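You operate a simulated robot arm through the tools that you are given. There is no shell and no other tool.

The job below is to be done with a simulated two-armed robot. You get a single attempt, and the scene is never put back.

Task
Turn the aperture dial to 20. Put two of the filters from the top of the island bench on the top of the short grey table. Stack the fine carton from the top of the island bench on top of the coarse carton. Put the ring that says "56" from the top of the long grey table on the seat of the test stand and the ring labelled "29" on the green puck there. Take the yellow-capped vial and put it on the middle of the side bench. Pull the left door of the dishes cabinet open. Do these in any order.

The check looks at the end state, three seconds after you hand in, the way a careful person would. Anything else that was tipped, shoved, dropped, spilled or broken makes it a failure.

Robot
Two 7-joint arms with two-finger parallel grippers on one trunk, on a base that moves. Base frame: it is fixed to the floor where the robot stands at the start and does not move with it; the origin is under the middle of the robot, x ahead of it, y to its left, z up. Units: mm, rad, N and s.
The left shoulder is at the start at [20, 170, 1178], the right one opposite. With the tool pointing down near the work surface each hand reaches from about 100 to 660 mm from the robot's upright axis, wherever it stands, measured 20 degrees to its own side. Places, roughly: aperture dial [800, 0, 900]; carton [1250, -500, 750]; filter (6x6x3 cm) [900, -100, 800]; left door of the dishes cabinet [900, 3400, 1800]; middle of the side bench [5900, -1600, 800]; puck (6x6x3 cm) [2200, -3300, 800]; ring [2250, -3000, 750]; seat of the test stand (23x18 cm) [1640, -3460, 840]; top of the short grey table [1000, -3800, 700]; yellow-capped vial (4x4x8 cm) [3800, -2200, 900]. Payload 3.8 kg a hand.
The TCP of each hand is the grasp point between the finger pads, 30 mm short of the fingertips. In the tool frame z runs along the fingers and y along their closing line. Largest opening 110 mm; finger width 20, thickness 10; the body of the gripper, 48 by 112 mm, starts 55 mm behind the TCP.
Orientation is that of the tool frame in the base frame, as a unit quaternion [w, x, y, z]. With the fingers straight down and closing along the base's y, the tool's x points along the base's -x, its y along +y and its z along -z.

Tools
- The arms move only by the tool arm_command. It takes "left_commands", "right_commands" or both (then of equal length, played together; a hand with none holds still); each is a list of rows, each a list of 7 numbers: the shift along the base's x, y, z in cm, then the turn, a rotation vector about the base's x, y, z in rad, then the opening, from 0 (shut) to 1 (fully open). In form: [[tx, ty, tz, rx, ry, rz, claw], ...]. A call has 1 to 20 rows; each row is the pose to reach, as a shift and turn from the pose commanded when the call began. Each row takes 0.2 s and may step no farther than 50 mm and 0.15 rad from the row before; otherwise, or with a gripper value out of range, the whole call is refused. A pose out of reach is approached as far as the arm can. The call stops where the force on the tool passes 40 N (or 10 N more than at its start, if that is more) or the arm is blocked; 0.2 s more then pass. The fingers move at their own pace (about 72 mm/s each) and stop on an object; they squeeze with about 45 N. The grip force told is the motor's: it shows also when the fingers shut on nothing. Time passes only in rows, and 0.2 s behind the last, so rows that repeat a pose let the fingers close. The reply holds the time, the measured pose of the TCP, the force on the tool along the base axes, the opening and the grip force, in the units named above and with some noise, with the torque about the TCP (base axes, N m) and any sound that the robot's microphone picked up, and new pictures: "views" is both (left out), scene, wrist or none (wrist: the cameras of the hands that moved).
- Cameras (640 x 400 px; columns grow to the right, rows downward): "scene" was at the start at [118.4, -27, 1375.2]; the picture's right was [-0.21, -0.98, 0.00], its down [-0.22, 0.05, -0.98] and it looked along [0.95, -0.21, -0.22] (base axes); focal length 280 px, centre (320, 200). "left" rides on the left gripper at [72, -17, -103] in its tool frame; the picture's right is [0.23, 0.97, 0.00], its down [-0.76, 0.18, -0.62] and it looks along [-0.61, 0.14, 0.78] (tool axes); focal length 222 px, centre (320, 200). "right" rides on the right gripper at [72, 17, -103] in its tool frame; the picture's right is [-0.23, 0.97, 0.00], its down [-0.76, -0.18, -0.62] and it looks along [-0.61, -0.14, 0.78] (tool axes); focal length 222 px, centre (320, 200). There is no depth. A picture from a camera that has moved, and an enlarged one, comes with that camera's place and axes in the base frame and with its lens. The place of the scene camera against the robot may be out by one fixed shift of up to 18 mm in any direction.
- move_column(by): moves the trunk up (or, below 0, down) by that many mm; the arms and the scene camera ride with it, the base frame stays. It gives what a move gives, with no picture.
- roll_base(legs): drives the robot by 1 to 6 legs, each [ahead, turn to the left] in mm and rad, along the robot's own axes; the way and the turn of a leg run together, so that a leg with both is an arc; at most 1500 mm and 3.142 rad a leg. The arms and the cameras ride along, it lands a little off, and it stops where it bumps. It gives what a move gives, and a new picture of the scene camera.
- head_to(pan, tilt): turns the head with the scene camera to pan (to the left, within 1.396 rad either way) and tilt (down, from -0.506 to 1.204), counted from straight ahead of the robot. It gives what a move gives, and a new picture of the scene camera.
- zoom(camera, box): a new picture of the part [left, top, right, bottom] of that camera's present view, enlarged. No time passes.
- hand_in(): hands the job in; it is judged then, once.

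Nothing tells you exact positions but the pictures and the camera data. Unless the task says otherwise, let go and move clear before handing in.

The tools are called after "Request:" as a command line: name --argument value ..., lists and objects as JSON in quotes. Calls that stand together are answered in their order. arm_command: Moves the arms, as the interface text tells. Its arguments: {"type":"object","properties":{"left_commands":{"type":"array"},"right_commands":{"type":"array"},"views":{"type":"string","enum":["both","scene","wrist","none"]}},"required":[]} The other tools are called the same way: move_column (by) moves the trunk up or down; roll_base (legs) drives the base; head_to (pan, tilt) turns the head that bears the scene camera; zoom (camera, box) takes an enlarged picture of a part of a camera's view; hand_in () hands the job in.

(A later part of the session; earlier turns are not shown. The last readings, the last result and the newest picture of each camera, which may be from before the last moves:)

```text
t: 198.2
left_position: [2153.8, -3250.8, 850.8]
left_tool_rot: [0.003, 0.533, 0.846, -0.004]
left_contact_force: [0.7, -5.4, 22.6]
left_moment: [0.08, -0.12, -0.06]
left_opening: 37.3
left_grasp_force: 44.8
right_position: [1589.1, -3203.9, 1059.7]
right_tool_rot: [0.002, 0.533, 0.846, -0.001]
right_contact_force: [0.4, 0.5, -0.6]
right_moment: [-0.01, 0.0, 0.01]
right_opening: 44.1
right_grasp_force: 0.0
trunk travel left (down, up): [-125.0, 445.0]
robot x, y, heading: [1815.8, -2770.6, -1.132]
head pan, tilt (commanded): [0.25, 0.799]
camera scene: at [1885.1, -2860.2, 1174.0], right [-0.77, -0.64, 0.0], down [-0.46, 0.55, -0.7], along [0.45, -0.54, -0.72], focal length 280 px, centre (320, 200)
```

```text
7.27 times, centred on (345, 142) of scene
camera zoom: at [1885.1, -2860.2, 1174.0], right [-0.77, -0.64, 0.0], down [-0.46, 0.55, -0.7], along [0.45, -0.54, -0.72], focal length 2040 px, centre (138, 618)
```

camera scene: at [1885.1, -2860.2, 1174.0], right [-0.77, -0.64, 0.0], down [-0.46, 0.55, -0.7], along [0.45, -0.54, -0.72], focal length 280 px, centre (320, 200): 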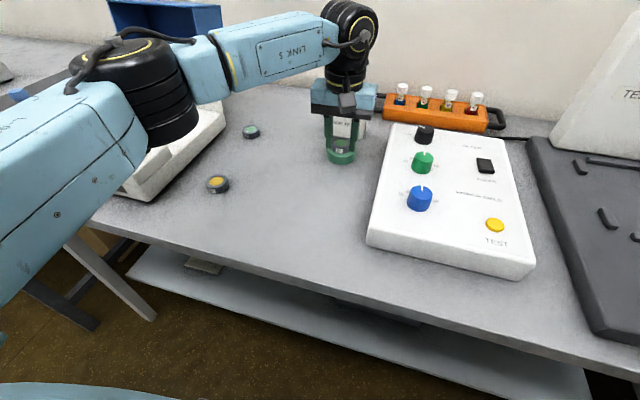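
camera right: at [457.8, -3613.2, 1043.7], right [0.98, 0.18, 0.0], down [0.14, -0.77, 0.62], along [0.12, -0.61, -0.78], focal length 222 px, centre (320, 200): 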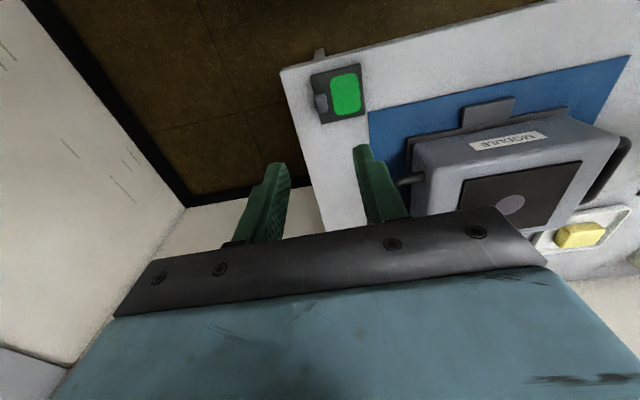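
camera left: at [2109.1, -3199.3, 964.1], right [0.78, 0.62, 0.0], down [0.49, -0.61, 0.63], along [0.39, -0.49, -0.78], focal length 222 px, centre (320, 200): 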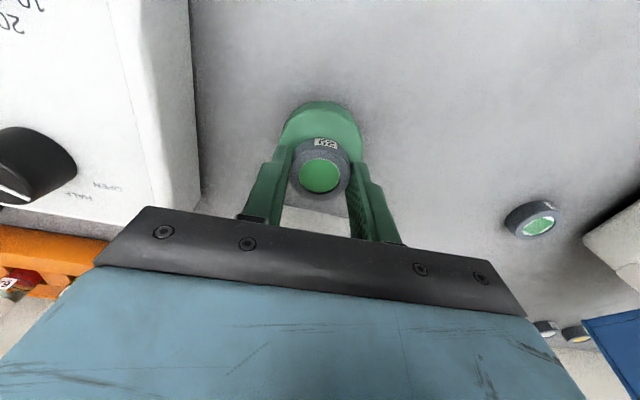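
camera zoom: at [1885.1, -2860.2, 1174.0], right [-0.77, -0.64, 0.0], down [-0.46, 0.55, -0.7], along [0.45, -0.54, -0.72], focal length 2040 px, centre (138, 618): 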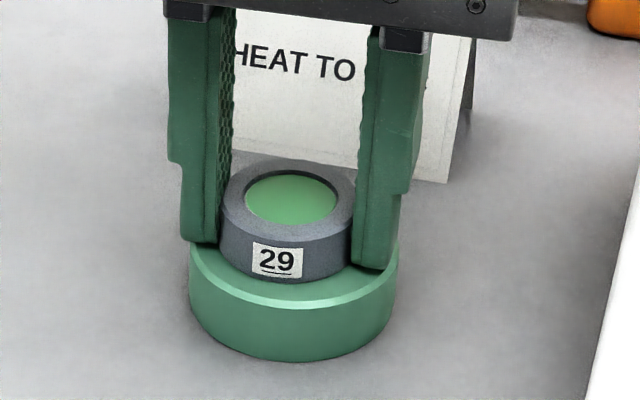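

Ring 29 rests centred on the puck. Releasing and rising.

Request:
arm_command --left_commands '[[0, 0, 0.2, 0, 0, 0, 0], [0, 0, 0.25, 0, 0, 0, 0.4], [0, 0, 0.25, 0, 0, 0, 0.55], [0, 0, 0.25, 0, 0, 0, 0.6], [0, 0, 1.5, 0, 0, 0, 0.6], [0, 0, 4, 0, 0, 0, 0.6], [0, 0, 8, 0, 0, 0, 0.6]]' --views "both"

Request:
zoom --camera "scene" --box '[300, 100, 390, 180]'

```text
t: 199.8
left_position: [2154.8, -3252.5, 929.1]
left_tool_rot: [0.002, 0.533, 0.846, -0.001]
left_contact_force: [-0.1, -0.4, 0.8]
left_moment: [-0.02, -0.01, -0.01]
left_opening: 65.9
left_grasp_force: 0.0
right_position: [1589.8, -3204.6, 1059.8]
right_tool_rot: [0.001, 0.533, 0.846, 0.001]
right_contact_force: [-0.8, 0.2, 0.4]
right_moment: [0.01, 0.04, 0.01]
right_opening: 44.1
right_grasp_force: 0.1
trunk travel left (down, up): [-125.0, 445.0]
robot x, y, heading: [1818.1, -2773.2, -1.125]
head pan, tilt (commanded): [0.25, 0.799]
camera scene: at [1885.7, -2860.8, 1173.7], right [-0.77, -0.64, 0.0], down [-0.46, 0.55, -0.7], along [0.45, -0.54, -0.72], focal length 280 px, centre (320, 200)
camera left: at [2107.7, -3194.3, 1033.4], right [0.78, 0.62, 0.0], down [0.49, -0.61, 0.63], along [0.39, -0.49, -0.78], focal length 222 px, centre (320, 200)
```

scene: 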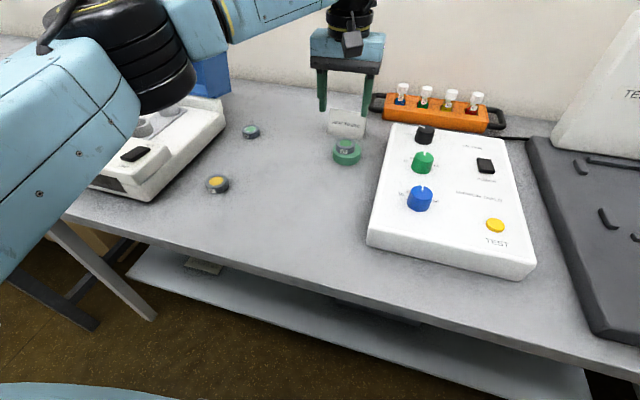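
left: 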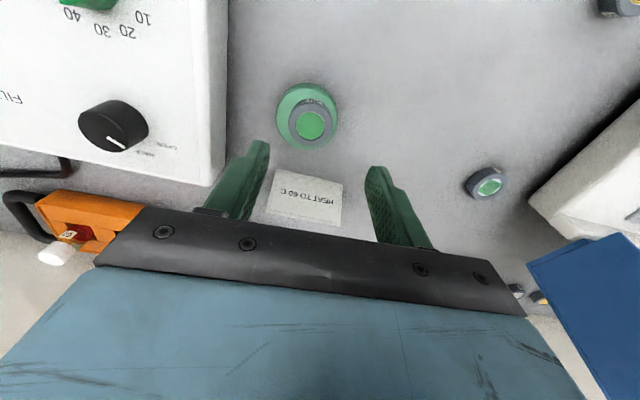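

```text
5.00 times, centred on (345, 140) of scene
camera zoom: at [1885.7, -2860.8, 1173.7], right [-0.77, -0.64, 0.0], down [-0.46, 0.55, -0.7], along [0.45, -0.54, -0.72], focal length 1403 px, centre (195, 500)
```

zoom: 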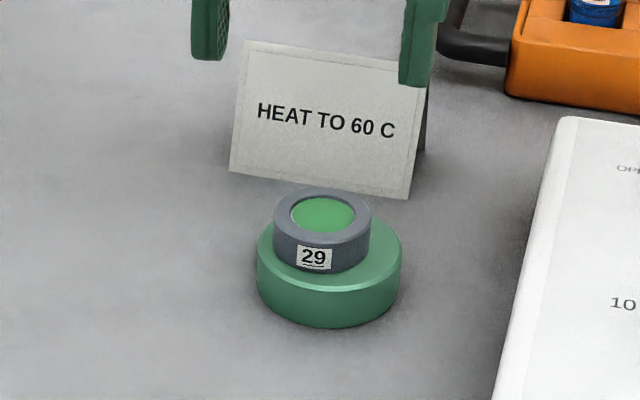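

Ring 29 sits on the puck (the puck slid about 1 cm sideways on release but is fine). Now ring 56: moving the left hand above it.

Request:
arm_command --left_commands '[[2, 3.7, 1, 0, 0, 0, 0.6], [4, 7.5, 2, 0, 0, 0, 0.6], [6, 11.2, 2, 0, 0, 0, 0.65], [8, 15, 2, 0, 0, 0, 0.65], [10, 18.7, 2, 0, 0, 0, 0.65], [12, 22.4, 2, 0, 0, 0, 0.65], [12, 22.4, -1, 0, 0, 0, 0.65]]' --views "wrist"

Request:
zoom --camera "left" --box '[240, 80, 400, 200]'

```text
t: 201.4
left_position: [2275.9, -3026.6, 918.6]
left_tool_rot: [0.002, 0.533, 0.846, 0.001]
left_contact_force: [0.1, 0.6, 0.1]
left_moment: [0.04, 0.01, -0.02]
left_opening: 71.5
left_grasp_force: 0.1
right_position: [1591.0, -3203.8, 1060.0]
right_tool_rot: [0.002, 0.533, 0.846, 0.001]
right_contact_force: [-0.6, 0.2, 0.2]
right_moment: [0.02, 0.02, 0.01]
right_opening: 43.9
right_grasp_force: 0.0
trunk travel left (down, up): [-125.0, 445.0]
robot x, y, heading: [1814.8, -2771.4, -1.129]
head pan, tilt (commanded): [0.25, 0.799]
camera left: at [2230.1, -2968.8, 1022.1], right [0.78, 0.62, 0.0], down [0.49, -0.61, 0.63], along [0.39, -0.49, -0.78], focal length 222 px, centre (320, 200)
```

left: 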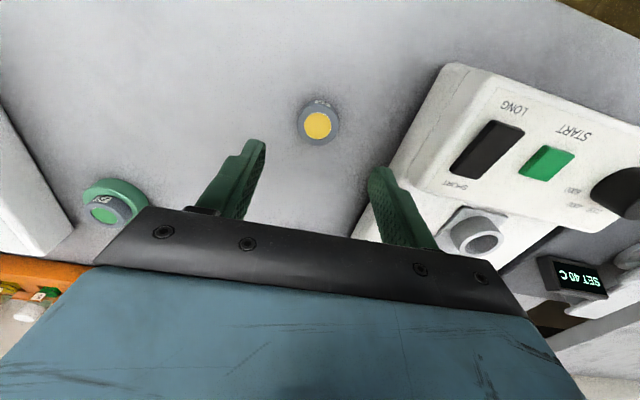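

```text
3.33 times, centred on (320, 140) of left
camera zoom: at [2230.1, -2968.8, 1022.1], right [0.78, 0.62, 0.0], down [0.49, -0.61, 0.63], along [0.39, -0.49, -0.78], focal length 740 px, centre (320, 400)
```

zoom: 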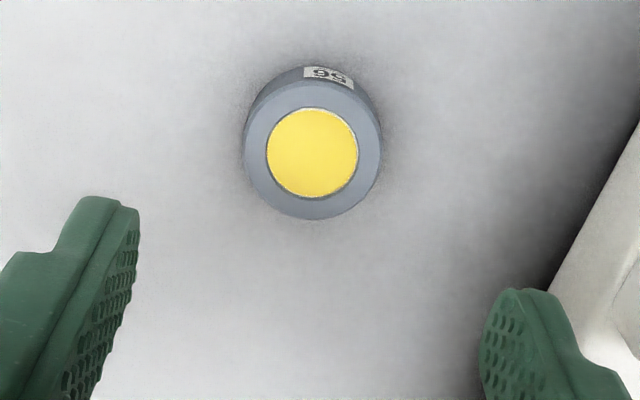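

Ring 56's centre is at (2274.6, −3029). Descending and gripping.

Request:
arm_command --left_commands '[[-0.13, -0.24, -3, 0, 0, 0, 0.6], [-0.13, -0.24, -6, 0, 0, 0, 0.6], [-0.13, -0.24, -8, 0, 0, 0, 0.6], [-0.13, -0.24, -8.7, 0, 0, 0, 0.6], [-0.13, -0.24, -8.7, 0, 0, 0, 0.4], [-0.13, -0.24, -8.7, 0, 0, 0, 0.2], [-0.13, -0.24, -8.7, 0, 0, 0, 0], [-0.13, -0.24, -8.7, 0, 0, 0, 0]]' --views "wrist"

Request:
zoom --camera "left" --box '[240, 100, 400, 220]'

```text
t: 203.2
left_position: [2272.0, -3029.5, 831.5]
left_tool_rot: [0.002, 0.533, 0.846, -0.001]
left_contact_force: [0.3, -0.2, -0.4]
left_moment: [0.01, -0.01, -0.03]
left_opening: 37.0
left_grasp_force: 44.7
right_position: [1589.9, -3204.2, 1059.5]
right_tool_rot: [0.002, 0.533, 0.846, 0.0]
right_contact_force: [-1.2, -0.3, 0.3]
right_moment: [0.0, 0.01, -0.01]
right_opening: 43.8
right_grasp_force: 0.1
trunk travel left (down, up): [-125.0, 445.0]
robot x, y, heading: [1820.2, -2774.1, -1.125]
head pan, tilt (commanded): [0.25, 0.799]
camera left: at [2226.3, -2971.7, 934.6], right [0.78, 0.62, 0.0], down [0.49, -0.61, 0.63], along [0.39, -0.49, -0.78], focal length 222 px, centre (320, 200)
```

left: 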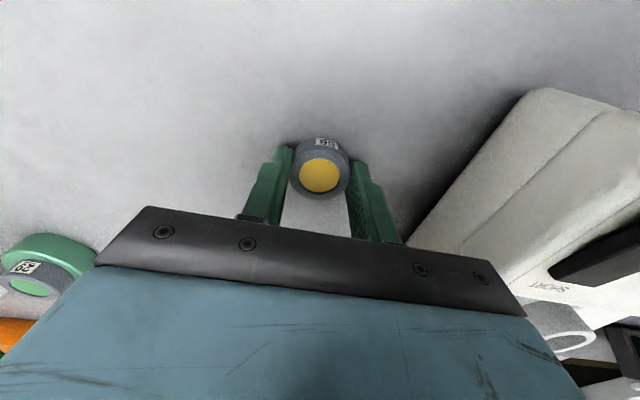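

```text
3.33 times, centred on (320, 160) of left
camera zoom: at [2226.3, -2971.7, 934.6], right [0.78, 0.62, 0.0], down [0.49, -0.61, 0.63], along [0.39, -0.49, -0.78], focal length 740 px, centre (320, 333)
```

zoom: 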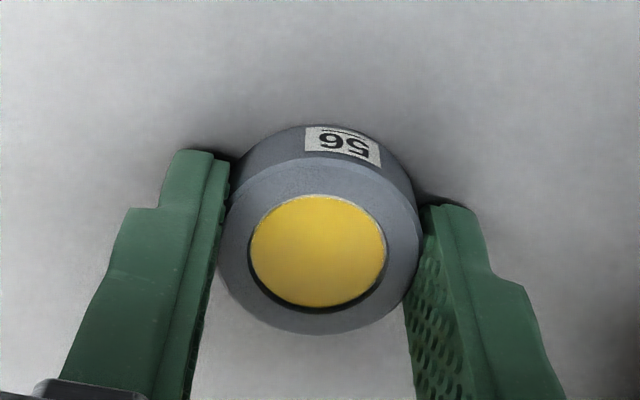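

Ring 56 gripped. Lifting, retracting the hand, then driving over to the TEST STAND.

Request:
arm_command --left_commands '[[0, 0, 0.4, 0, 0, 0, 0], [0, 0, 1.0, 0, 0, 0, 0], [0, 0, 2.2, 0, 0, 0, 0], [0, 0, 4, 0, 0, 0, 0], [0, 0, 6.5, 0, 0, 0, 0], [0, 0, 9, 0, 0, 0, 0], [0, 0, 12, 0, 0, 0, 0], [-2.5, 0.6, 15, 0, 0, 0, 0], [-5.5, 1.3, 17, 0, 0, 0, 0], [-8.5, 2, 18, 0, 0, 0, 0], [-12.4, 2.9, 18, 0, 0, 0, 0]]' --views "none"

Request:
roll_base --legs '[[-150, 0], [0, -1.605], [580, 0], [0, 1.571]]'

Request:
head_to --pan 0.15 --tilt 0.6

```text
t: 205.6
left_position: [2148.6, -3000.8, 1012.0]
left_tool_rot: [0.003, 0.533, 0.846, -0.001]
left_contact_force: [-0.2, 0.5, -0.3]
left_moment: [-0.01, 0.03, -0.01]
left_opening: 36.9
left_grasp_force: 44.8
right_position: [1589.9, -3206.0, 1060.3]
right_tool_rot: [0.001, 0.533, 0.846, 0.0]
right_contact_force: [1.2, -0.4, 0.9]
right_moment: [-0.01, 0.0, -0.02]
right_opening: 44.0
right_grasp_force: 0.0
trunk travel left (down, up): [-125.0, 445.0]
robot x, y, heading: [1816.5, -2774.1, -1.127]
head pan, tilt (commanded): [0.25, 0.799]
```

```text
t: 217.5
left_position: [1543.4, -3107.0, 1011.5]
left_tool_rot: [0.002, 0.555, 0.832, -0.001]
left_contact_force: [-0.4, -0.5, 0.1]
left_moment: [-0.04, -0.02, 0.0]
left_opening: 37.0
left_grasp_force: 45.0
right_position: [973.2, -3282.2, 1059.9]
right_tool_rot: [0.001, 0.554, 0.832, 0.001]
right_contact_force: [-0.1, 0.1, -0.1]
right_moment: [-0.01, 0.0, -0.01]
right_opening: 43.8
right_grasp_force: 0.1
trunk travel left (down, up): [-125.0, 445.0]
robot x, y, heading: [1222.2, -2865.3, -1.18]
head pan, tilt (commanded): [0.25, 0.799]
camera scene: at [1287.9, -2953.4, 1173.6], right [-0.8, -0.6, 0.0], down [-0.43, 0.58, -0.7], along [0.42, -0.56, -0.72], focal length 280 px, centre (320, 200)
```

scene: 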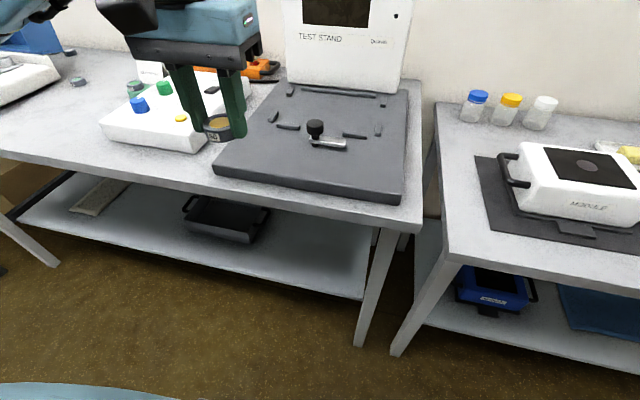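

```text
t: 218.2
left_position: [1542.2, -3106.9, 1011.8]
left_tool_rot: [0.001, 0.556, 0.831, -0.002]
left_contact_force: [-0.7, 0.3, -0.3]
left_moment: [0.03, -0.02, 0.0]
left_opening: 37.2
left_grasp_force: 45.2
right_position: [973.4, -3280.7, 1059.8]
right_tool_rot: [0.001, 0.555, 0.832, 0.0]
right_contact_force: [-0.1, -0.8, 0.4]
right_moment: [-0.04, -0.03, -0.01]
right_opening: 43.9
right_grasp_force: 0.0
trunk travel left (down, up): [-125.0, 445.0]
robot x, y, heading: [1229.8, -2863.0, -1.176]
head pan, tilt (commanded): [0.15, 0.6]
camera scene: at [1285.2, -2964.5, 1190.5], right [-0.86, -0.51, 0.0], down [-0.29, 0.48, -0.82], along [0.42, -0.71, -0.57], focal length 280 px, centre (320, 200)
```

scene: 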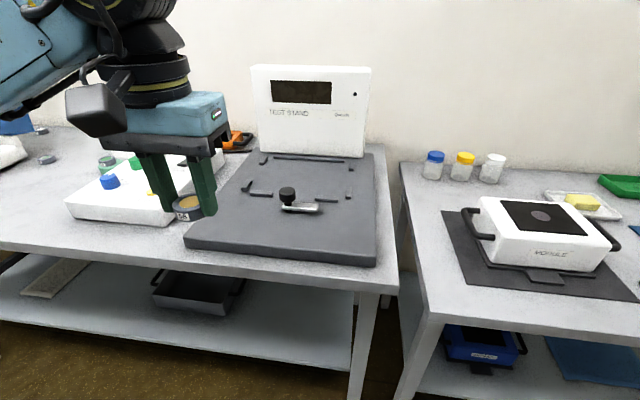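

I'm in front of the TEST STAND. Zooming on its seat.

Request:
zoom --camera "scene" --box '[180, 130, 400, 280]'

```text
2.67 times, centred on (290, 205) of scene
camera zoom: at [1285.2, -2964.5, 1190.5], right [-0.86, -0.51, 0.0], down [-0.29, 0.48, -0.82], along [0.42, -0.71, -0.57], focal length 748 px, centre (400, 187)
```

zoom: 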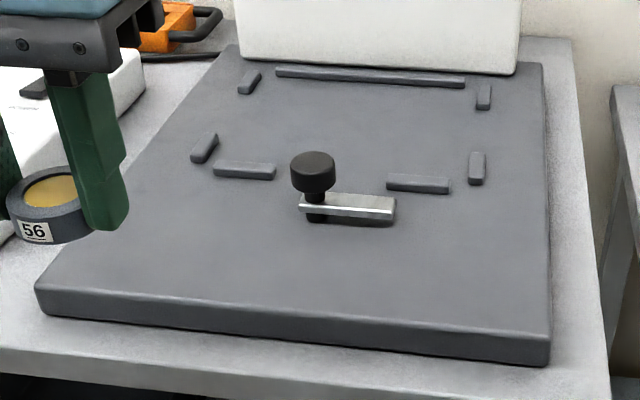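

Seat centre is about (1640, −3470), z≈825. Moving the base forward 140 mm for reach.

Request:
roll_base --legs '[[140, 0.017]]'

Request:
head_to --pan 0.1 --tilt 0.75

```text
t: 219.6
left_position: [1601.3, -3229.9, 1010.8]
left_tool_rot: [0.001, 0.548, 0.836, -0.001]
left_contact_force: [0.8, -0.4, -0.7]
left_moment: [0.03, 0.02, 0.02]
left_opening: 36.9
left_grasp_force: 45.2
right_position: [1034.5, -3414.3, 1059.9]
right_tool_rot: [0.002, 0.548, 0.836, 0.0]
right_contact_force: [0.7, -0.2, -0.4]
right_moment: [0.02, 0.05, -0.04]
right_opening: 44.0
right_grasp_force: 0.1
trunk travel left (down, up): [-125.0, 445.0]
robot x, y, heading: [1279.9, -2990.3, -1.159]
head pan, tilt (commanded): [0.15, 0.6]
camera scene: at [1341.3, -3093.1, 1190.4], right [-0.85, -0.53, 0.0], down [-0.3, 0.48, -0.82], along [0.44, -0.7, -0.57], focal length 280 px, centre (320, 200)
```

scene: 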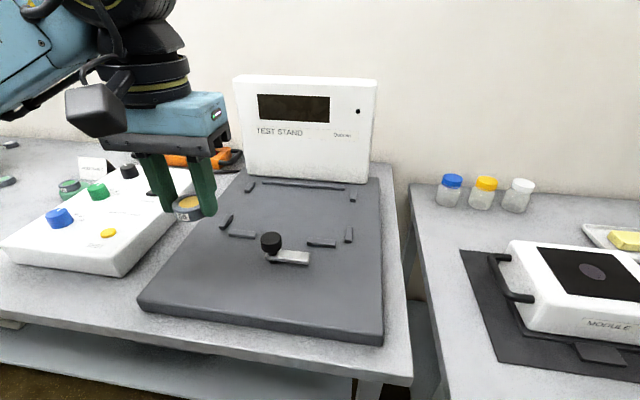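

```text
t: 220.3
left_position: [1601.6, -3230.0, 1010.8]
left_tool_rot: [0.002, 0.548, 0.836, -0.001]
left_contact_force: [-0.2, 0.6, -0.9]
left_moment: [0.01, 0.02, 0.0]
left_opening: 37.0
left_grasp_force: 45.0
right_position: [1036.2, -3415.0, 1060.0]
right_tool_rot: [0.001, 0.548, 0.837, 0.0]
right_contact_force: [-0.3, 0.4, 0.9]
right_moment: [0.01, 0.01, 0.0]
right_opening: 43.9
right_grasp_force: 0.0
trunk travel left (down, up): [-125.0, 445.0]
robot x, y, heading: [1281.5, -2989.0, -1.164]
head pan, tilt (commanded): [0.099, 0.75]
camera scene: at [1334.5, -3089.9, 1177.7], right [-0.87, -0.49, 0.0], down [-0.33, 0.6, -0.73], along [0.35, -0.64, -0.68], focal length 280 px, centre (320, 200)
```

scene: 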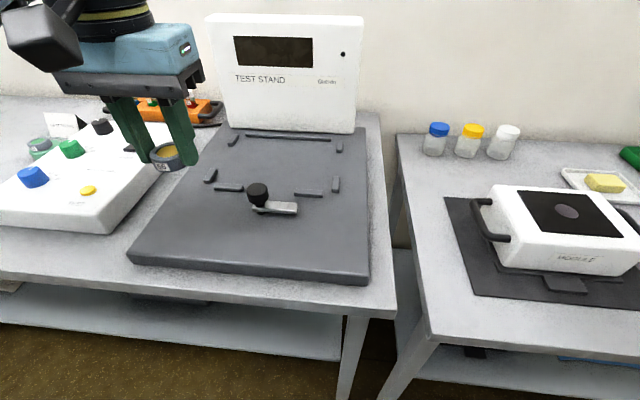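

Carrying ring 56 over the seat centre.

Request:
arm_command --left_commands '[[0.3, -2.5, 0, 0, 0, 0, 0], [0.9, -6.5, 0, 0, 0, 0, 0], [1.6, -10.5, 0, 0, 0, 0, 0], [2.2, -14.5, -1, 0, 0, 0, 0], [2.8, -18.5, -2, 0, 0, 0, 0], [3.4, -22, -3, 0, 0, 0, 0], [3.6, -23.4, -6, 0, 0, 0, 0], [3.6, -23.4, -9, 0, 0, 0, 0]]' --views "both"

Request:
zoom --camera "scene" --box '[180, 90, 380, 220]'

```text
t: 222.1
left_position: [1636.2, -3465.2, 920.8]
left_tool_rot: [0.002, 0.549, 0.836, 0.0]
left_contact_force: [-0.1, 0.1, -1.5]
left_moment: [-0.04, 0.02, 0.01]
left_opening: 36.8
left_grasp_force: 45.6
right_position: [1034.4, -3414.6, 1058.8]
right_tool_rot: [0.001, 0.549, 0.836, 0.0]
right_contact_force: [-0.6, -0.1, -0.5]
right_moment: [0.0, 0.04, 0.0]
right_opening: 44.0
right_grasp_force: 0.0
trunk travel left (down, up): [-125.0, 445.0]
robot x, y, heading: [1283.5, -2989.8, -1.165]
head pan, tilt (commanded): [0.099, 0.75]
camera scene: at [1334.6, -3089.9, 1177.6], right [-0.87, -0.49, 0.0], down [-0.33, 0.6, -0.73], along [0.35, -0.64, -0.68], focal length 280 px, centre (320, 200)
camera left: at [1592.9, -3405.3, 1024.1], right [0.8, 0.6, 0.0], down [0.46, -0.63, 0.63], along [0.37, -0.5, -0.78], focal length 222 px, centre (320, 200)
```

scene: 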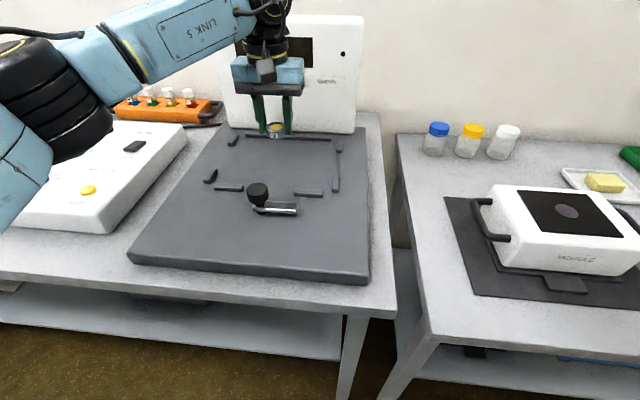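
left: 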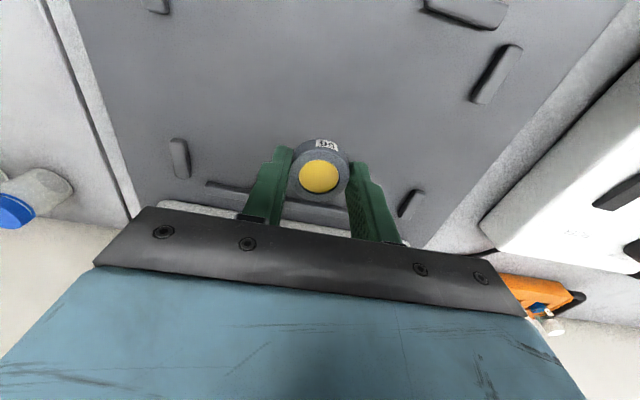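

```text
3.08 times, centred on (280, 155) of scene
camera zoom: at [1334.6, -3089.9, 1177.6], right [-0.87, -0.49, 0.0], down [-0.33, 0.6, -0.73], along [0.35, -0.64, -0.68], focal length 863 px, centre (443, 338)
```

zoom: 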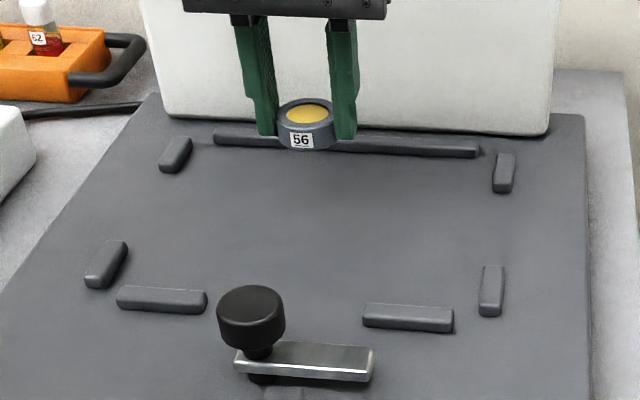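

The wrist view shows the ring is centred between the seat rails. Lowering to contact.

Request:
arm_command --left_commands '[[0, 0, -2, 0, 0, 0, 0], [0, 0, -4, 0, 0, 0, 0], [0, 0, -5.2, 0, 0, 0, 0], [0, 0, -5.7, 0, 0, 0, 0], [0, 0, -6.0, 0, 0, 0, 0], [0, 0, -6.2, 0, 0, 0, 0]]' --views "none"

```text
t: 223.5
left_position: [1637.3, -3464.6, 861.3]
left_tool_rot: [0.002, 0.548, 0.837, -0.001]
left_contact_force: [1.2, -1.2, 10.2]
left_moment: [-0.02, -0.02, -0.02]
left_opening: 37.1
left_grasp_force: 44.9
right_position: [1034.1, -3412.9, 1059.4]
right_tool_rot: [0.002, 0.548, 0.836, 0.0]
right_contact_force: [0.1, -0.8, 1.1]
right_moment: [0.02, 0.03, 0.01]
right_opening: 43.9
right_grasp_force: 0.0
trunk travel left (down, up): [-125.0, 445.0]
robot x, y, heading: [1281.3, -2992.8, -1.168]
head pan, tilt (commanded): [0.099, 0.75]
```

Ring 56 has touched down. Releasing gently and rising.

Request:
arm_command --left_commands '[[0, 0, 0.1, 0, 0, 0, 0.36], [0, 0, 0.1, 0, 0, 0, 0.42], [0, 0, 0.1, 0, 0, 0, 0.5], [0, 0, 0.1, 0, 0, 0, 0.55], [0, 0, 1.5, 0, 0, 0, 0.55], [0, 0, 4, 0, 0, 0, 0.55], [0, 0, 8, 0, 0, 0, 0.55], [0, 0, 12, 0, 0, 0, 0.55]]' --views "both"

Request:
zoom --camera "scene" --box '[180, 90, 380, 220]'

```text
t: 225.3
left_position: [1635.3, -3465.8, 979.5]
left_tool_rot: [0.002, 0.548, 0.837, -0.001]
left_contact_force: [-1.0, -0.3, -0.7]
left_moment: [0.0, 0.02, 0.0]
left_opening: 60.4
left_grasp_force: 0.0
right_position: [1034.1, -3414.4, 1059.8]
right_tool_rot: [0.0, 0.548, 0.836, 0.0]
right_contact_force: [0.4, -0.8, 1.1]
right_moment: [-0.02, 0.02, 0.01]
right_opening: 44.1
right_grasp_force: 0.0
trunk travel left (down, up): [-125.0, 445.0]
robot x, y, heading: [1279.1, -2990.9, -1.16]
head pan, tilt (commanded): [0.099, 0.75]
camera scene: at [1334.0, -3089.7, 1177.7], right [-0.87, -0.48, 0.0], down [-0.33, 0.6, -0.73], along [0.35, -0.64, -0.68], focal length 280 px, centre (320, 200)
camera left: at [1590.8, -3405.5, 1084.0], right [0.8, 0.6, 0.0], down [0.47, -0.63, 0.63], along [0.37, -0.5, -0.78], focal length 222 px, centre (320, 200)
```

scene: 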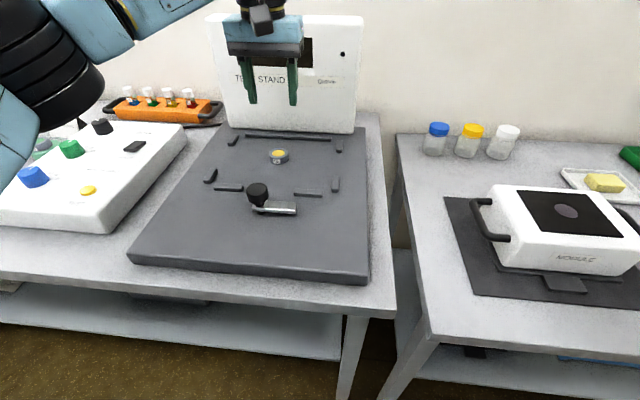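
left: 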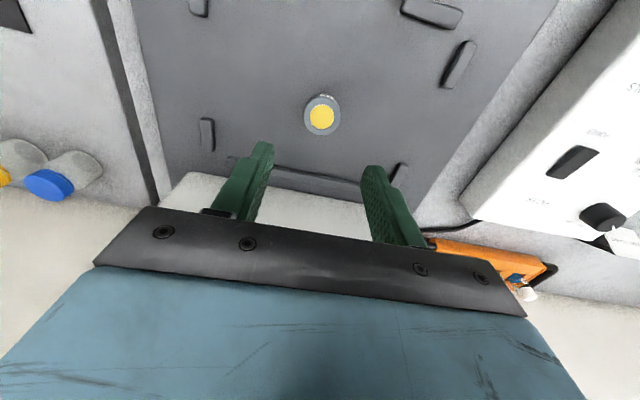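

```text
3.08 times, centred on (280, 155) of scene
camera zoom: at [1334.0, -3089.7, 1177.7], right [-0.87, -0.48, 0.0], down [-0.33, 0.6, -0.73], along [0.35, -0.64, -0.68], focal length 863 px, centre (443, 338)
```

zoom: 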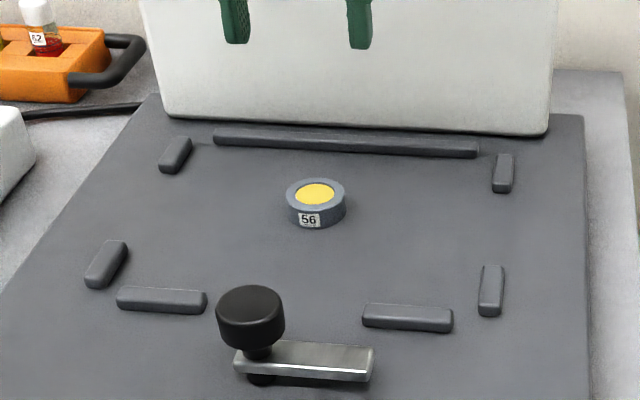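

Ring 56 is on the seat. Next: the yellow-capped vial near (3800, −2200). Retracting the left hand, backing out and driving along the aisle.

Request:
arm_command --left_commands '[[-0.8, 1.8, 3, 0, 0, 0, 0.55], [-2.2, 5, 6, 0, 0, 0, 0.55], [-3.8, 8.8, 8, 0, 0, 0, 0.55], [-5.5, 12.6, 8, 0, 0, 0, 0.55], [-7.2, 16.5, 8, 0, 0, 0, 0.55], [-8.5, 19.5, 8, 0, 0, 0, 0.55]]' --views "none"

Request:
roll_base --legs '[[-320, 0], [0, 1.571]]'

Request:
head_to --pan 0.0 --tilt 0.25

```text
t: 226.7
left_position: [1553.5, -3268.7, 1058.7]
left_tool_rot: [0.001, 0.548, 0.836, -0.001]
left_contact_force: [-0.2, -0.2, 0.2]
left_moment: [0.0, -0.05, -0.02]
left_opening: 60.7
left_grasp_force: 0.1
right_position: [1034.2, -3413.6, 1059.1]
right_tool_rot: [0.002, 0.548, 0.836, 0.0]
right_contact_force: [0.0, 0.0, -0.7]
right_moment: [0.02, -0.02, -0.01]
right_opening: 44.1
right_grasp_force: 0.1
trunk travel left (down, up): [-125.0, 445.0]
robot x, y, heading: [1277.0, -2993.1, -1.157]
head pan, tilt (commanded): [0.099, 0.75]
```

```text
t: 232.6
left_position: [1432.6, -2421.9, 1059.2]
left_tool_rot: [0.001, -0.198, 0.98, 0.001]
left_contact_force: [-0.4, 0.3, -0.2]
left_moment: [0.04, -0.03, -0.02]
left_opening: 60.5
left_grasp_force: 0.0
right_position: [1572.0, -2942.0, 1060.5]
right_tool_rot: [0.001, -0.198, 0.98, 0.001]
right_contact_force: [-0.4, 0.1, 0.3]
right_moment: [0.01, 0.01, 0.04]
right_opening: 44.3
right_grasp_force: 0.1
trunk travel left (down, up): [-125.0, 445.0]
robot x, y, heading: [1151.5, -2691.2, 0.396]
head pan, tilt (commanded): [0.099, 0.75]
camera scene: at [1249.6, -2650.8, 1177.6], right [0.47, -0.88, 0.0], down [-0.6, -0.32, -0.73], along [0.64, 0.35, -0.68], focal length 280 px, centre (320, 200)
```

scene: 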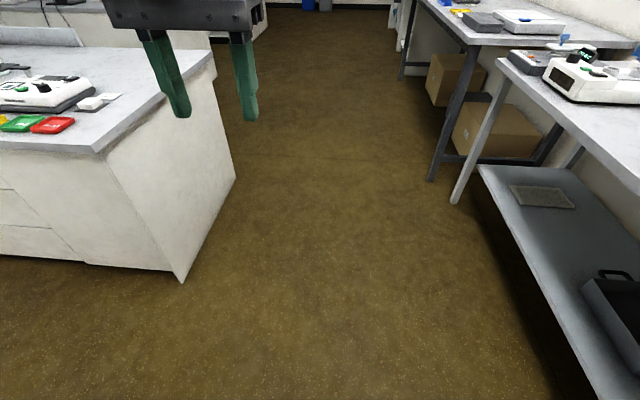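

```text
t: 233.6
left_position: [1433.7, -2421.5, 1060.1]
left_tool_rot: [0.002, -0.197, 0.98, 0.0]
left_contact_force: [-0.8, 0.1, 0.3]
left_moment: [-0.01, 0.0, -0.01]
left_opening: 60.5
left_grasp_force: 0.0
right_position: [1572.0, -2940.5, 1058.7]
right_tool_rot: [0.001, -0.199, 0.98, 0.001]
right_contact_force: [0.9, 0.0, -0.3]
right_moment: [-0.02, -0.01, 0.03]
right_opening: 44.1
right_grasp_force: 0.0
trunk travel left (down, up): [-125.0, 445.0]
robot x, y, heading: [1152.4, -2690.6, 0.395]
head pan, tilt (commanded): [0.0, 0.25]
camera scene: at [1262.9, -2654.2, 1222.6], right [0.39, -0.92, 0.0], down [-0.23, -0.1, -0.97], along [0.89, 0.37, -0.25], focal length 280 px, centre (320, 200)
```

scene: 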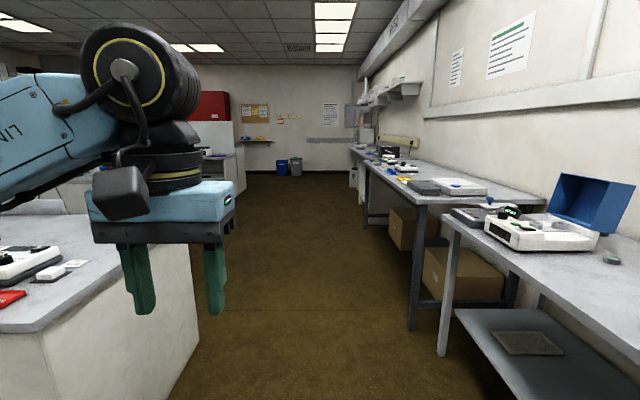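

The aisle is clear. Driving 1.9 m along it, then looking at the benches on the right.

Request:
roll_base --legs '[[1000, 0.015], [1000, 0]]'

Request:
head_to --pan -0.7 --tilt 0.35

Request:
head_to --pan -0.2 --tilt 0.3

```text
t: 243.5
left_position: [3251.1, -1614.0, 1058.0]
left_tool_rot: [0.001, -0.21, 0.978, 0.001]
left_contact_force: [0.0, -0.2, 0.2]
left_moment: [-0.01, 0.01, 0.0]
left_opening: 60.3
left_grasp_force: 0.1
right_position: [3399.9, -2131.4, 1059.1]
right_tool_rot: [0.0, -0.211, 0.978, 0.001]
right_contact_force: [-0.6, 0.5, -1.5]
right_moment: [-0.02, -0.01, -0.03]
right_opening: 44.1
right_grasp_force: 0.0
trunk travel left (down, up): [-125.0, 445.0]
robot x, y, heading: [2974.7, -1892.9, 0.421]
head pan, tilt (commanded): [0.0, 0.25]
camera scene: at [3086.0, -1851.9, 1222.7], right [0.41, -0.91, 0.0], down [-0.23, -0.1, -0.97], along [0.89, 0.39, -0.25], focal length 280 px, centre (320, 200)
```

scene: 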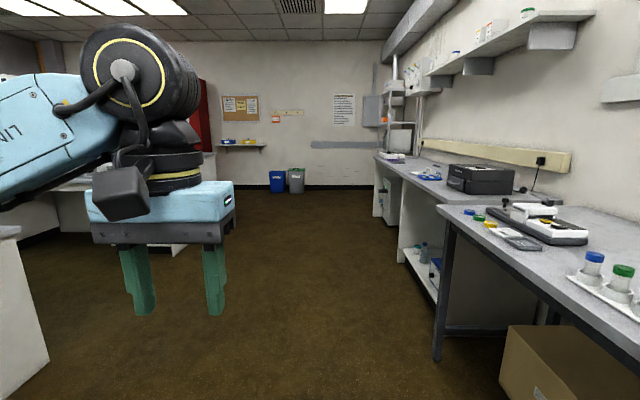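

```text
t: 244.6
left_position: [3249.8, -1614.5, 1060.3]
left_tool_rot: [0.002, -0.21, 0.978, 0.001]
left_contact_force: [0.0, -0.3, -0.1]
left_moment: [0.0, 0.03, -0.01]
left_opening: 60.6
left_grasp_force: 0.0
right_position: [3400.8, -2131.4, 1060.1]
right_tool_rot: [0.001, -0.211, 0.977, 0.002]
right_contact_force: [0.8, -0.7, 0.1]
right_moment: [-0.03, 0.0, 0.04]
right_opening: 43.8
right_grasp_force: 0.0
trunk travel left (down, up): [-125.0, 445.0]
robot x, y, heading: [2973.3, -1891.8, 0.421]
head pan, tilt (commanded): [-0.7, 0.351]
camera scene: at [3090.0, -1915.7, 1213.3], right [-0.28, -0.96, 0.0], down [-0.33, 0.09, -0.94], along [0.9, -0.26, -0.34], focal length 280 px, centre (320, 200)
```

scene: 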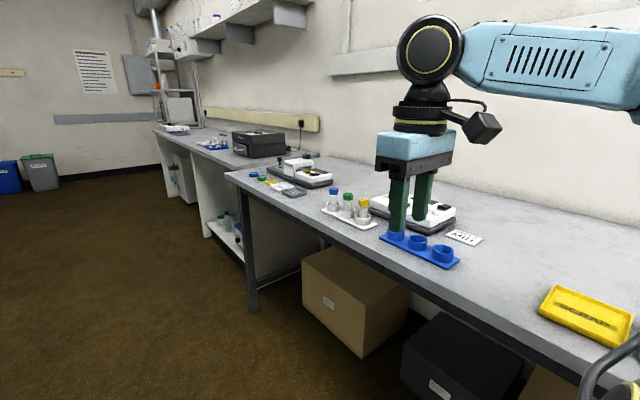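

```text
t: 245.5
left_position: [3250.9, -1615.1, 1060.8]
left_tool_rot: [0.002, -0.209, 0.978, 0.001]
left_contact_force: [-0.4, -0.6, -0.1]
left_moment: [0.01, 0.0, 0.0]
left_opening: 60.4
left_grasp_force: 0.0
right_position: [3400.8, -2130.9, 1060.3]
right_tool_rot: [0.001, -0.21, 0.978, 0.001]
right_contact_force: [-0.2, 0.3, -0.1]
right_moment: [0.0, -0.01, -0.02]
right_opening: 44.4
right_grasp_force: 0.2
trunk travel left (down, up): [-125.0, 445.0]
robot x, y, heading: [2974.0, -1892.9, 0.424]
head pan, tilt (commanded): [-0.201, 0.3]
camera scene: at [3091.7, -1869.8, 1218.0], right [0.22, -0.98, 0.0], down [-0.29, -0.06, -0.96], along [0.93, 0.21, -0.3], focal length 280 px, centre (320, 200)
```

scene: 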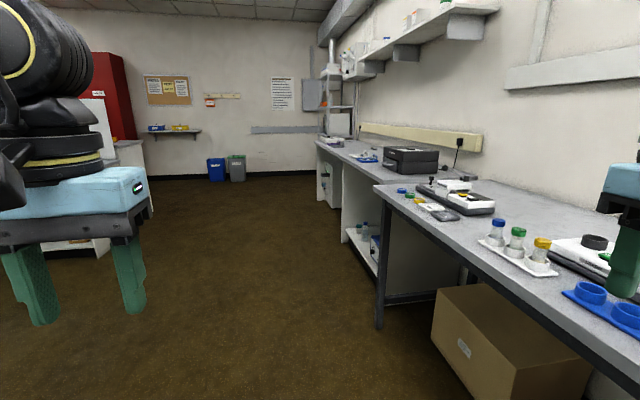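

The vial tray (blue, green, yellow caps) is on the second bench ahead right. Driving 530 mm further and turning to face it.

Request:
roll_base --legs '[[530, 0], [0, -1.583]]'

Request:
head_to --pan 0.1 --tilt 0.5

```text
t: 252.3
left_position: [3738.6, -1947.5, 1060.6]
left_tool_rot: [0.003, 0.536, 0.844, -0.001]
left_contact_force: [0.5, -0.6, 0.1]
left_moment: [0.02, -0.01, -0.01]
left_opening: 60.6
left_grasp_force: 0.1
right_position: [3226.0, -2107.7, 1059.4]
right_tool_rot: [0.001, 0.535, 0.845, 0.0]
right_contact_force: [-0.8, 0.2, 0.0]
right_moment: [-0.01, 0.01, 0.02]
right_opening: 43.9
right_grasp_force: 0.1
trunk travel left (down, up): [-125.0, 445.0]
robot x, y, heading: [3454.6, -1677.0, -1.136]
head pan, tilt (commanded): [-0.201, 0.3]
camera scene: at [3494.2, -1794.4, 1218.0], right [-0.97, -0.23, 0.0], down [-0.07, 0.29, -0.96], along [0.22, -0.93, -0.3], focal length 280 px, centre (320, 200)
```

scene: 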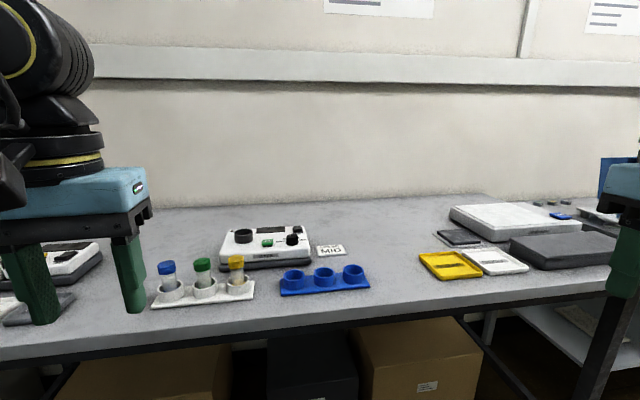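

```text
t: 253.2
left_position: [3739.9, -1946.9, 1059.4]
left_tool_rot: [0.002, 0.535, 0.845, -0.001]
left_contact_force: [-0.2, 0.0, -0.2]
left_moment: [0.03, -0.01, -0.02]
left_opening: 60.8
left_grasp_force: 0.0
right_position: [3225.8, -2108.0, 1059.6]
right_tool_rot: [0.001, 0.534, 0.845, 0.0]
right_contact_force: [0.2, -0.2, 0.4]
right_moment: [-0.01, -0.01, -0.01]
right_opening: 43.8
right_grasp_force: 0.1
trunk travel left (down, up): [-125.0, 445.0]
robot x, y, heading: [3457.5, -1677.5, -1.132]
head pan, tilt (commanded): [0.099, 0.499]
camera scene: at [3518.8, -1781.8, 1199.6], right [-0.86, -0.51, 0.0], down [-0.24, 0.41, -0.88], along [0.45, -0.76, -0.48], focal length 280 px, centre (320, 200)
```

scene: 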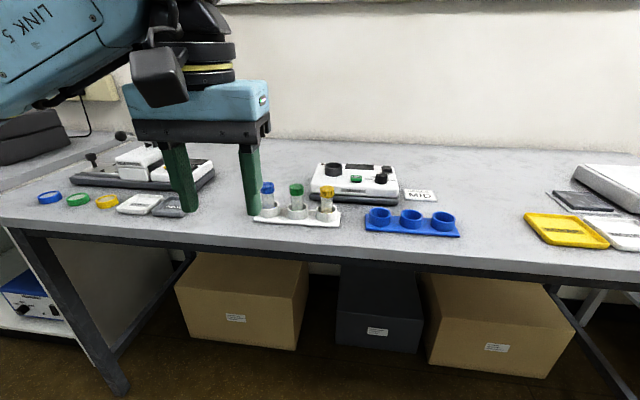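

Request:
zoom --camera "scene" --box '[230, 150, 470, 250]'

Request:
zoom --camera "scene" --box '[240, 170, 360, 240]'

```text
2.67 times, centred on (350, 200) of scene
camera zoom: at [3518.8, -1781.8, 1199.6], right [-0.86, -0.51, 0.0], down [-0.24, 0.41, -0.88], along [0.45, -0.76, -0.48], focal length 748 px, centre (240, 200)
```

zoom: 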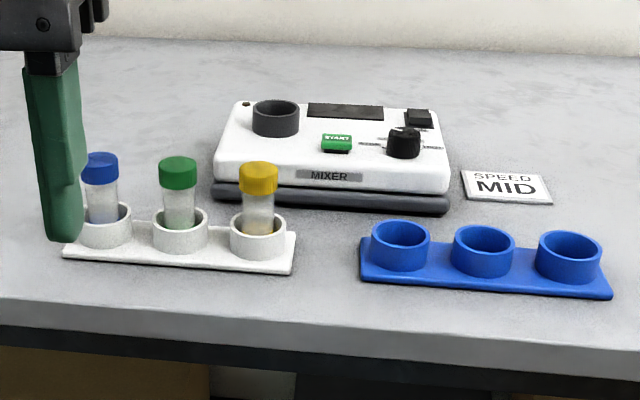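

```text
5.33 times, centred on (300, 205) of scene
camera zoom: at [3518.8, -1781.8, 1199.6], right [-0.86, -0.51, 0.0], down [-0.24, 0.41, -0.88], along [0.45, -0.76, -0.48], focal length 1496 px, centre (427, 173)
```

zoom: 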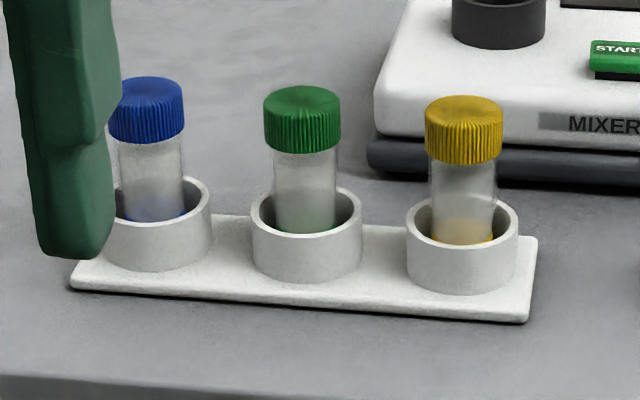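

The yellow-capped vial stands in the right cup of the white tray, cap top near z≈920 at about (3773, −2238). Moving the base forward ~190 mm.

Request:
roll_base --legs '[[190, -0.02]]'

Request:
head_to --pan 0.3 --tilt 0.75

```text
t: 254.7
left_position: [3812.2, -2126.4, 1058.6]
left_tool_rot: [0.002, 0.545, 0.839, -0.002]
left_contact_force: [0.4, -0.9, 0.1]
left_moment: [0.01, -0.01, 0.02]
left_opening: 60.6
left_grasp_force: 0.0
right_position: [3294.1, -2276.2, 1059.5]
right_tool_rot: [0.001, 0.544, 0.839, 0.001]
right_contact_force: [0.1, 0.8, 0.0]
right_moment: [0.04, 0.02, 0.01]
right_opening: 44.0
right_grasp_force: 0.0
trunk travel left (down, up): [-125.0, 445.0]
robot x, y, heading: [3534.2, -1852.6, -1.155]
head pan, tilt (commanded): [0.099, 0.499]
camera scene: at [3595.5, -1956.1, 1199.5], right [-0.87, -0.49, 0.0], down [-0.24, 0.42, -0.88], along [0.43, -0.76, -0.48], focal length 280 px, centre (320, 200)
```

scene: 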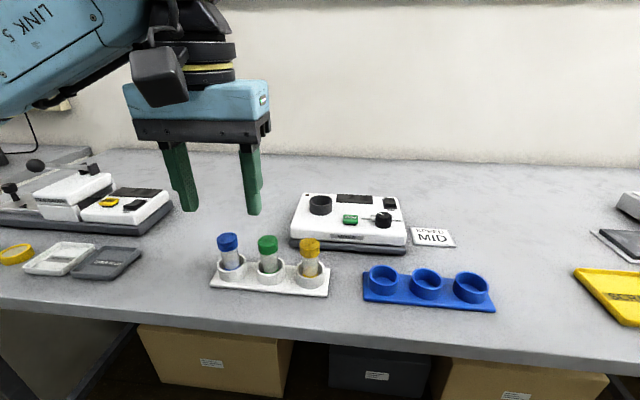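

```text
t: 255.5
left_position: [3813.3, -2126.4, 1060.6]
left_tool_rot: [0.002, 0.545, 0.838, -0.001]
left_contact_force: [0.4, 0.0, 0.0]
left_moment: [0.02, 0.01, 0.01]
left_opening: 60.7
left_grasp_force: 0.0
right_position: [3294.1, -2274.9, 1059.4]
right_tool_rot: [0.001, 0.544, 0.839, 0.001]
right_contact_force: [-1.2, 0.1, -0.5]
right_moment: [-0.01, -0.02, 0.02]
right_opening: 43.8
right_grasp_force: 0.1
trunk travel left (down, up): [-125.0, 445.0]
robot x, y, heading: [3533.8, -1852.1, -1.154]
head pan, tilt (commanded): [0.3, 0.75]
camera scene: at [3604.8, -1938.9, 1177.7], right [-0.75, -0.66, 0.0], down [-0.45, 0.51, -0.73], along [0.48, -0.55, -0.68], focal length 280 px, centre (320, 200)
```

scene: 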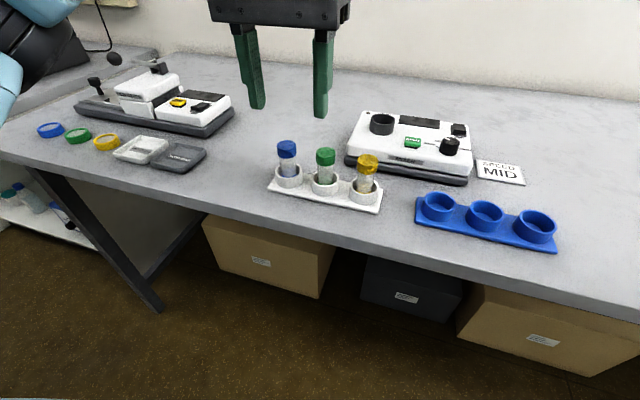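

Request:
zoom --camera "left" --box '[160, 60, 480, 260]'

```text
2.00 times, centred on (320, 160) of left
camera zoom: at [3767.2, -2066.9, 1163.4], right [0.8, 0.6, 0.0], down [0.47, -0.62, 0.63], along [0.38, -0.5, -0.78], focal length 444 px, centre (320, 280)
```

zoom: 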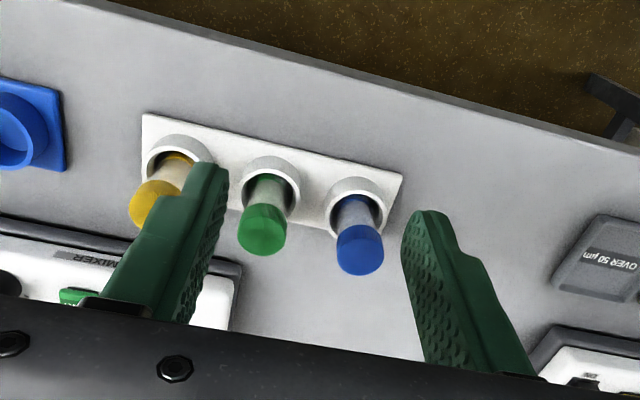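

Triangulated with wrist and scene cameras: yellow cap top at (3767, −2224, 940). Moving the left hand above it with a 46 mm opening.

Request:
arm_command --left_commands '[[-1.5, -3.2, 0, 0, 0, 0, 0.5], [-3.1, -6.6, 0, 0, 0, 0, 0.44], [-4.6, -9.8, 0, 0, 0, 0, 0.42], [-4.6, -9.8, -3, 0, 0, 0, 0.42], [-4.6, -9.8, -3, 0, 0, 0, 0.42]]' --views "both"

Request:
zoom --camera "left" --box '[220, 60, 420, 210]'

```text
t: 256.7
left_position: [3765.4, -2224.8, 1030.9]
left_tool_rot: [0.002, 0.544, 0.839, -0.001]
left_contact_force: [1.1, -0.2, 0.5]
left_moment: [0.0, -0.04, 0.02]
left_opening: 46.1
left_grasp_force: 0.1
right_position: [3295.5, -2275.8, 1059.2]
right_tool_rot: [0.001, 0.544, 0.839, 0.001]
right_contact_force: [-1.1, -1.3, 0.5]
right_moment: [-0.01, 0.02, 0.02]
right_opening: 44.1
right_grasp_force: 0.1
trunk travel left (down, up): [-125.0, 445.0]
robot x, y, heading: [3534.8, -1849.3, -1.156]
head pan, tilt (commanded): [0.3, 0.75]
camera scene: at [3604.6, -1938.8, 1177.7], right [-0.75, -0.66, 0.0], down [-0.45, 0.51, -0.73], along [0.48, -0.55, -0.68], focal length 280 px, centre (320, 200)
camera left: at [3721.0, -2165.2, 1134.6], right [0.8, 0.6, 0.0], down [0.47, -0.62, 0.63], along [0.38, -0.5, -0.78], focal length 222 px, centre (320, 200)
```

scene: 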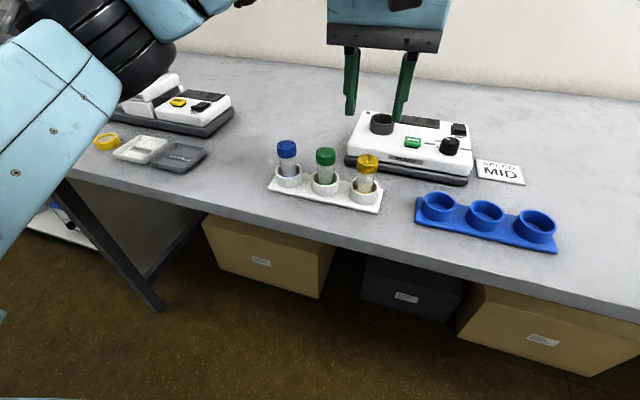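
left: 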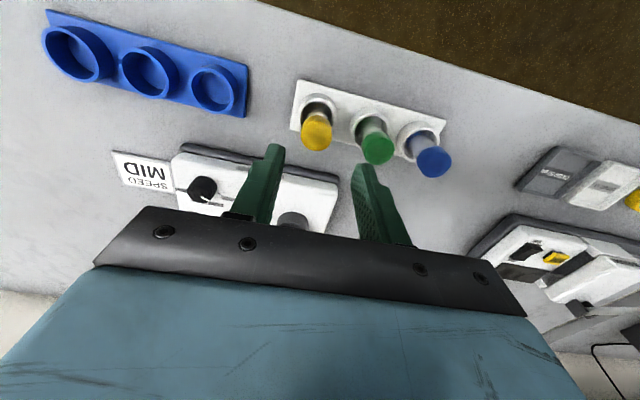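

```text
2.67 times, centred on (320, 135) of left
camera zoom: at [3721.0, -2165.2, 1134.6], right [0.8, 0.6, 0.0], down [0.47, -0.62, 0.63], along [0.38, -0.5, -0.78], focal length 592 px, centre (320, 373)
```

zoom: 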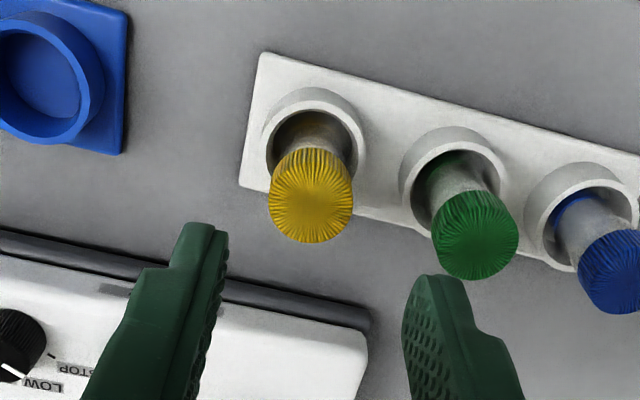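

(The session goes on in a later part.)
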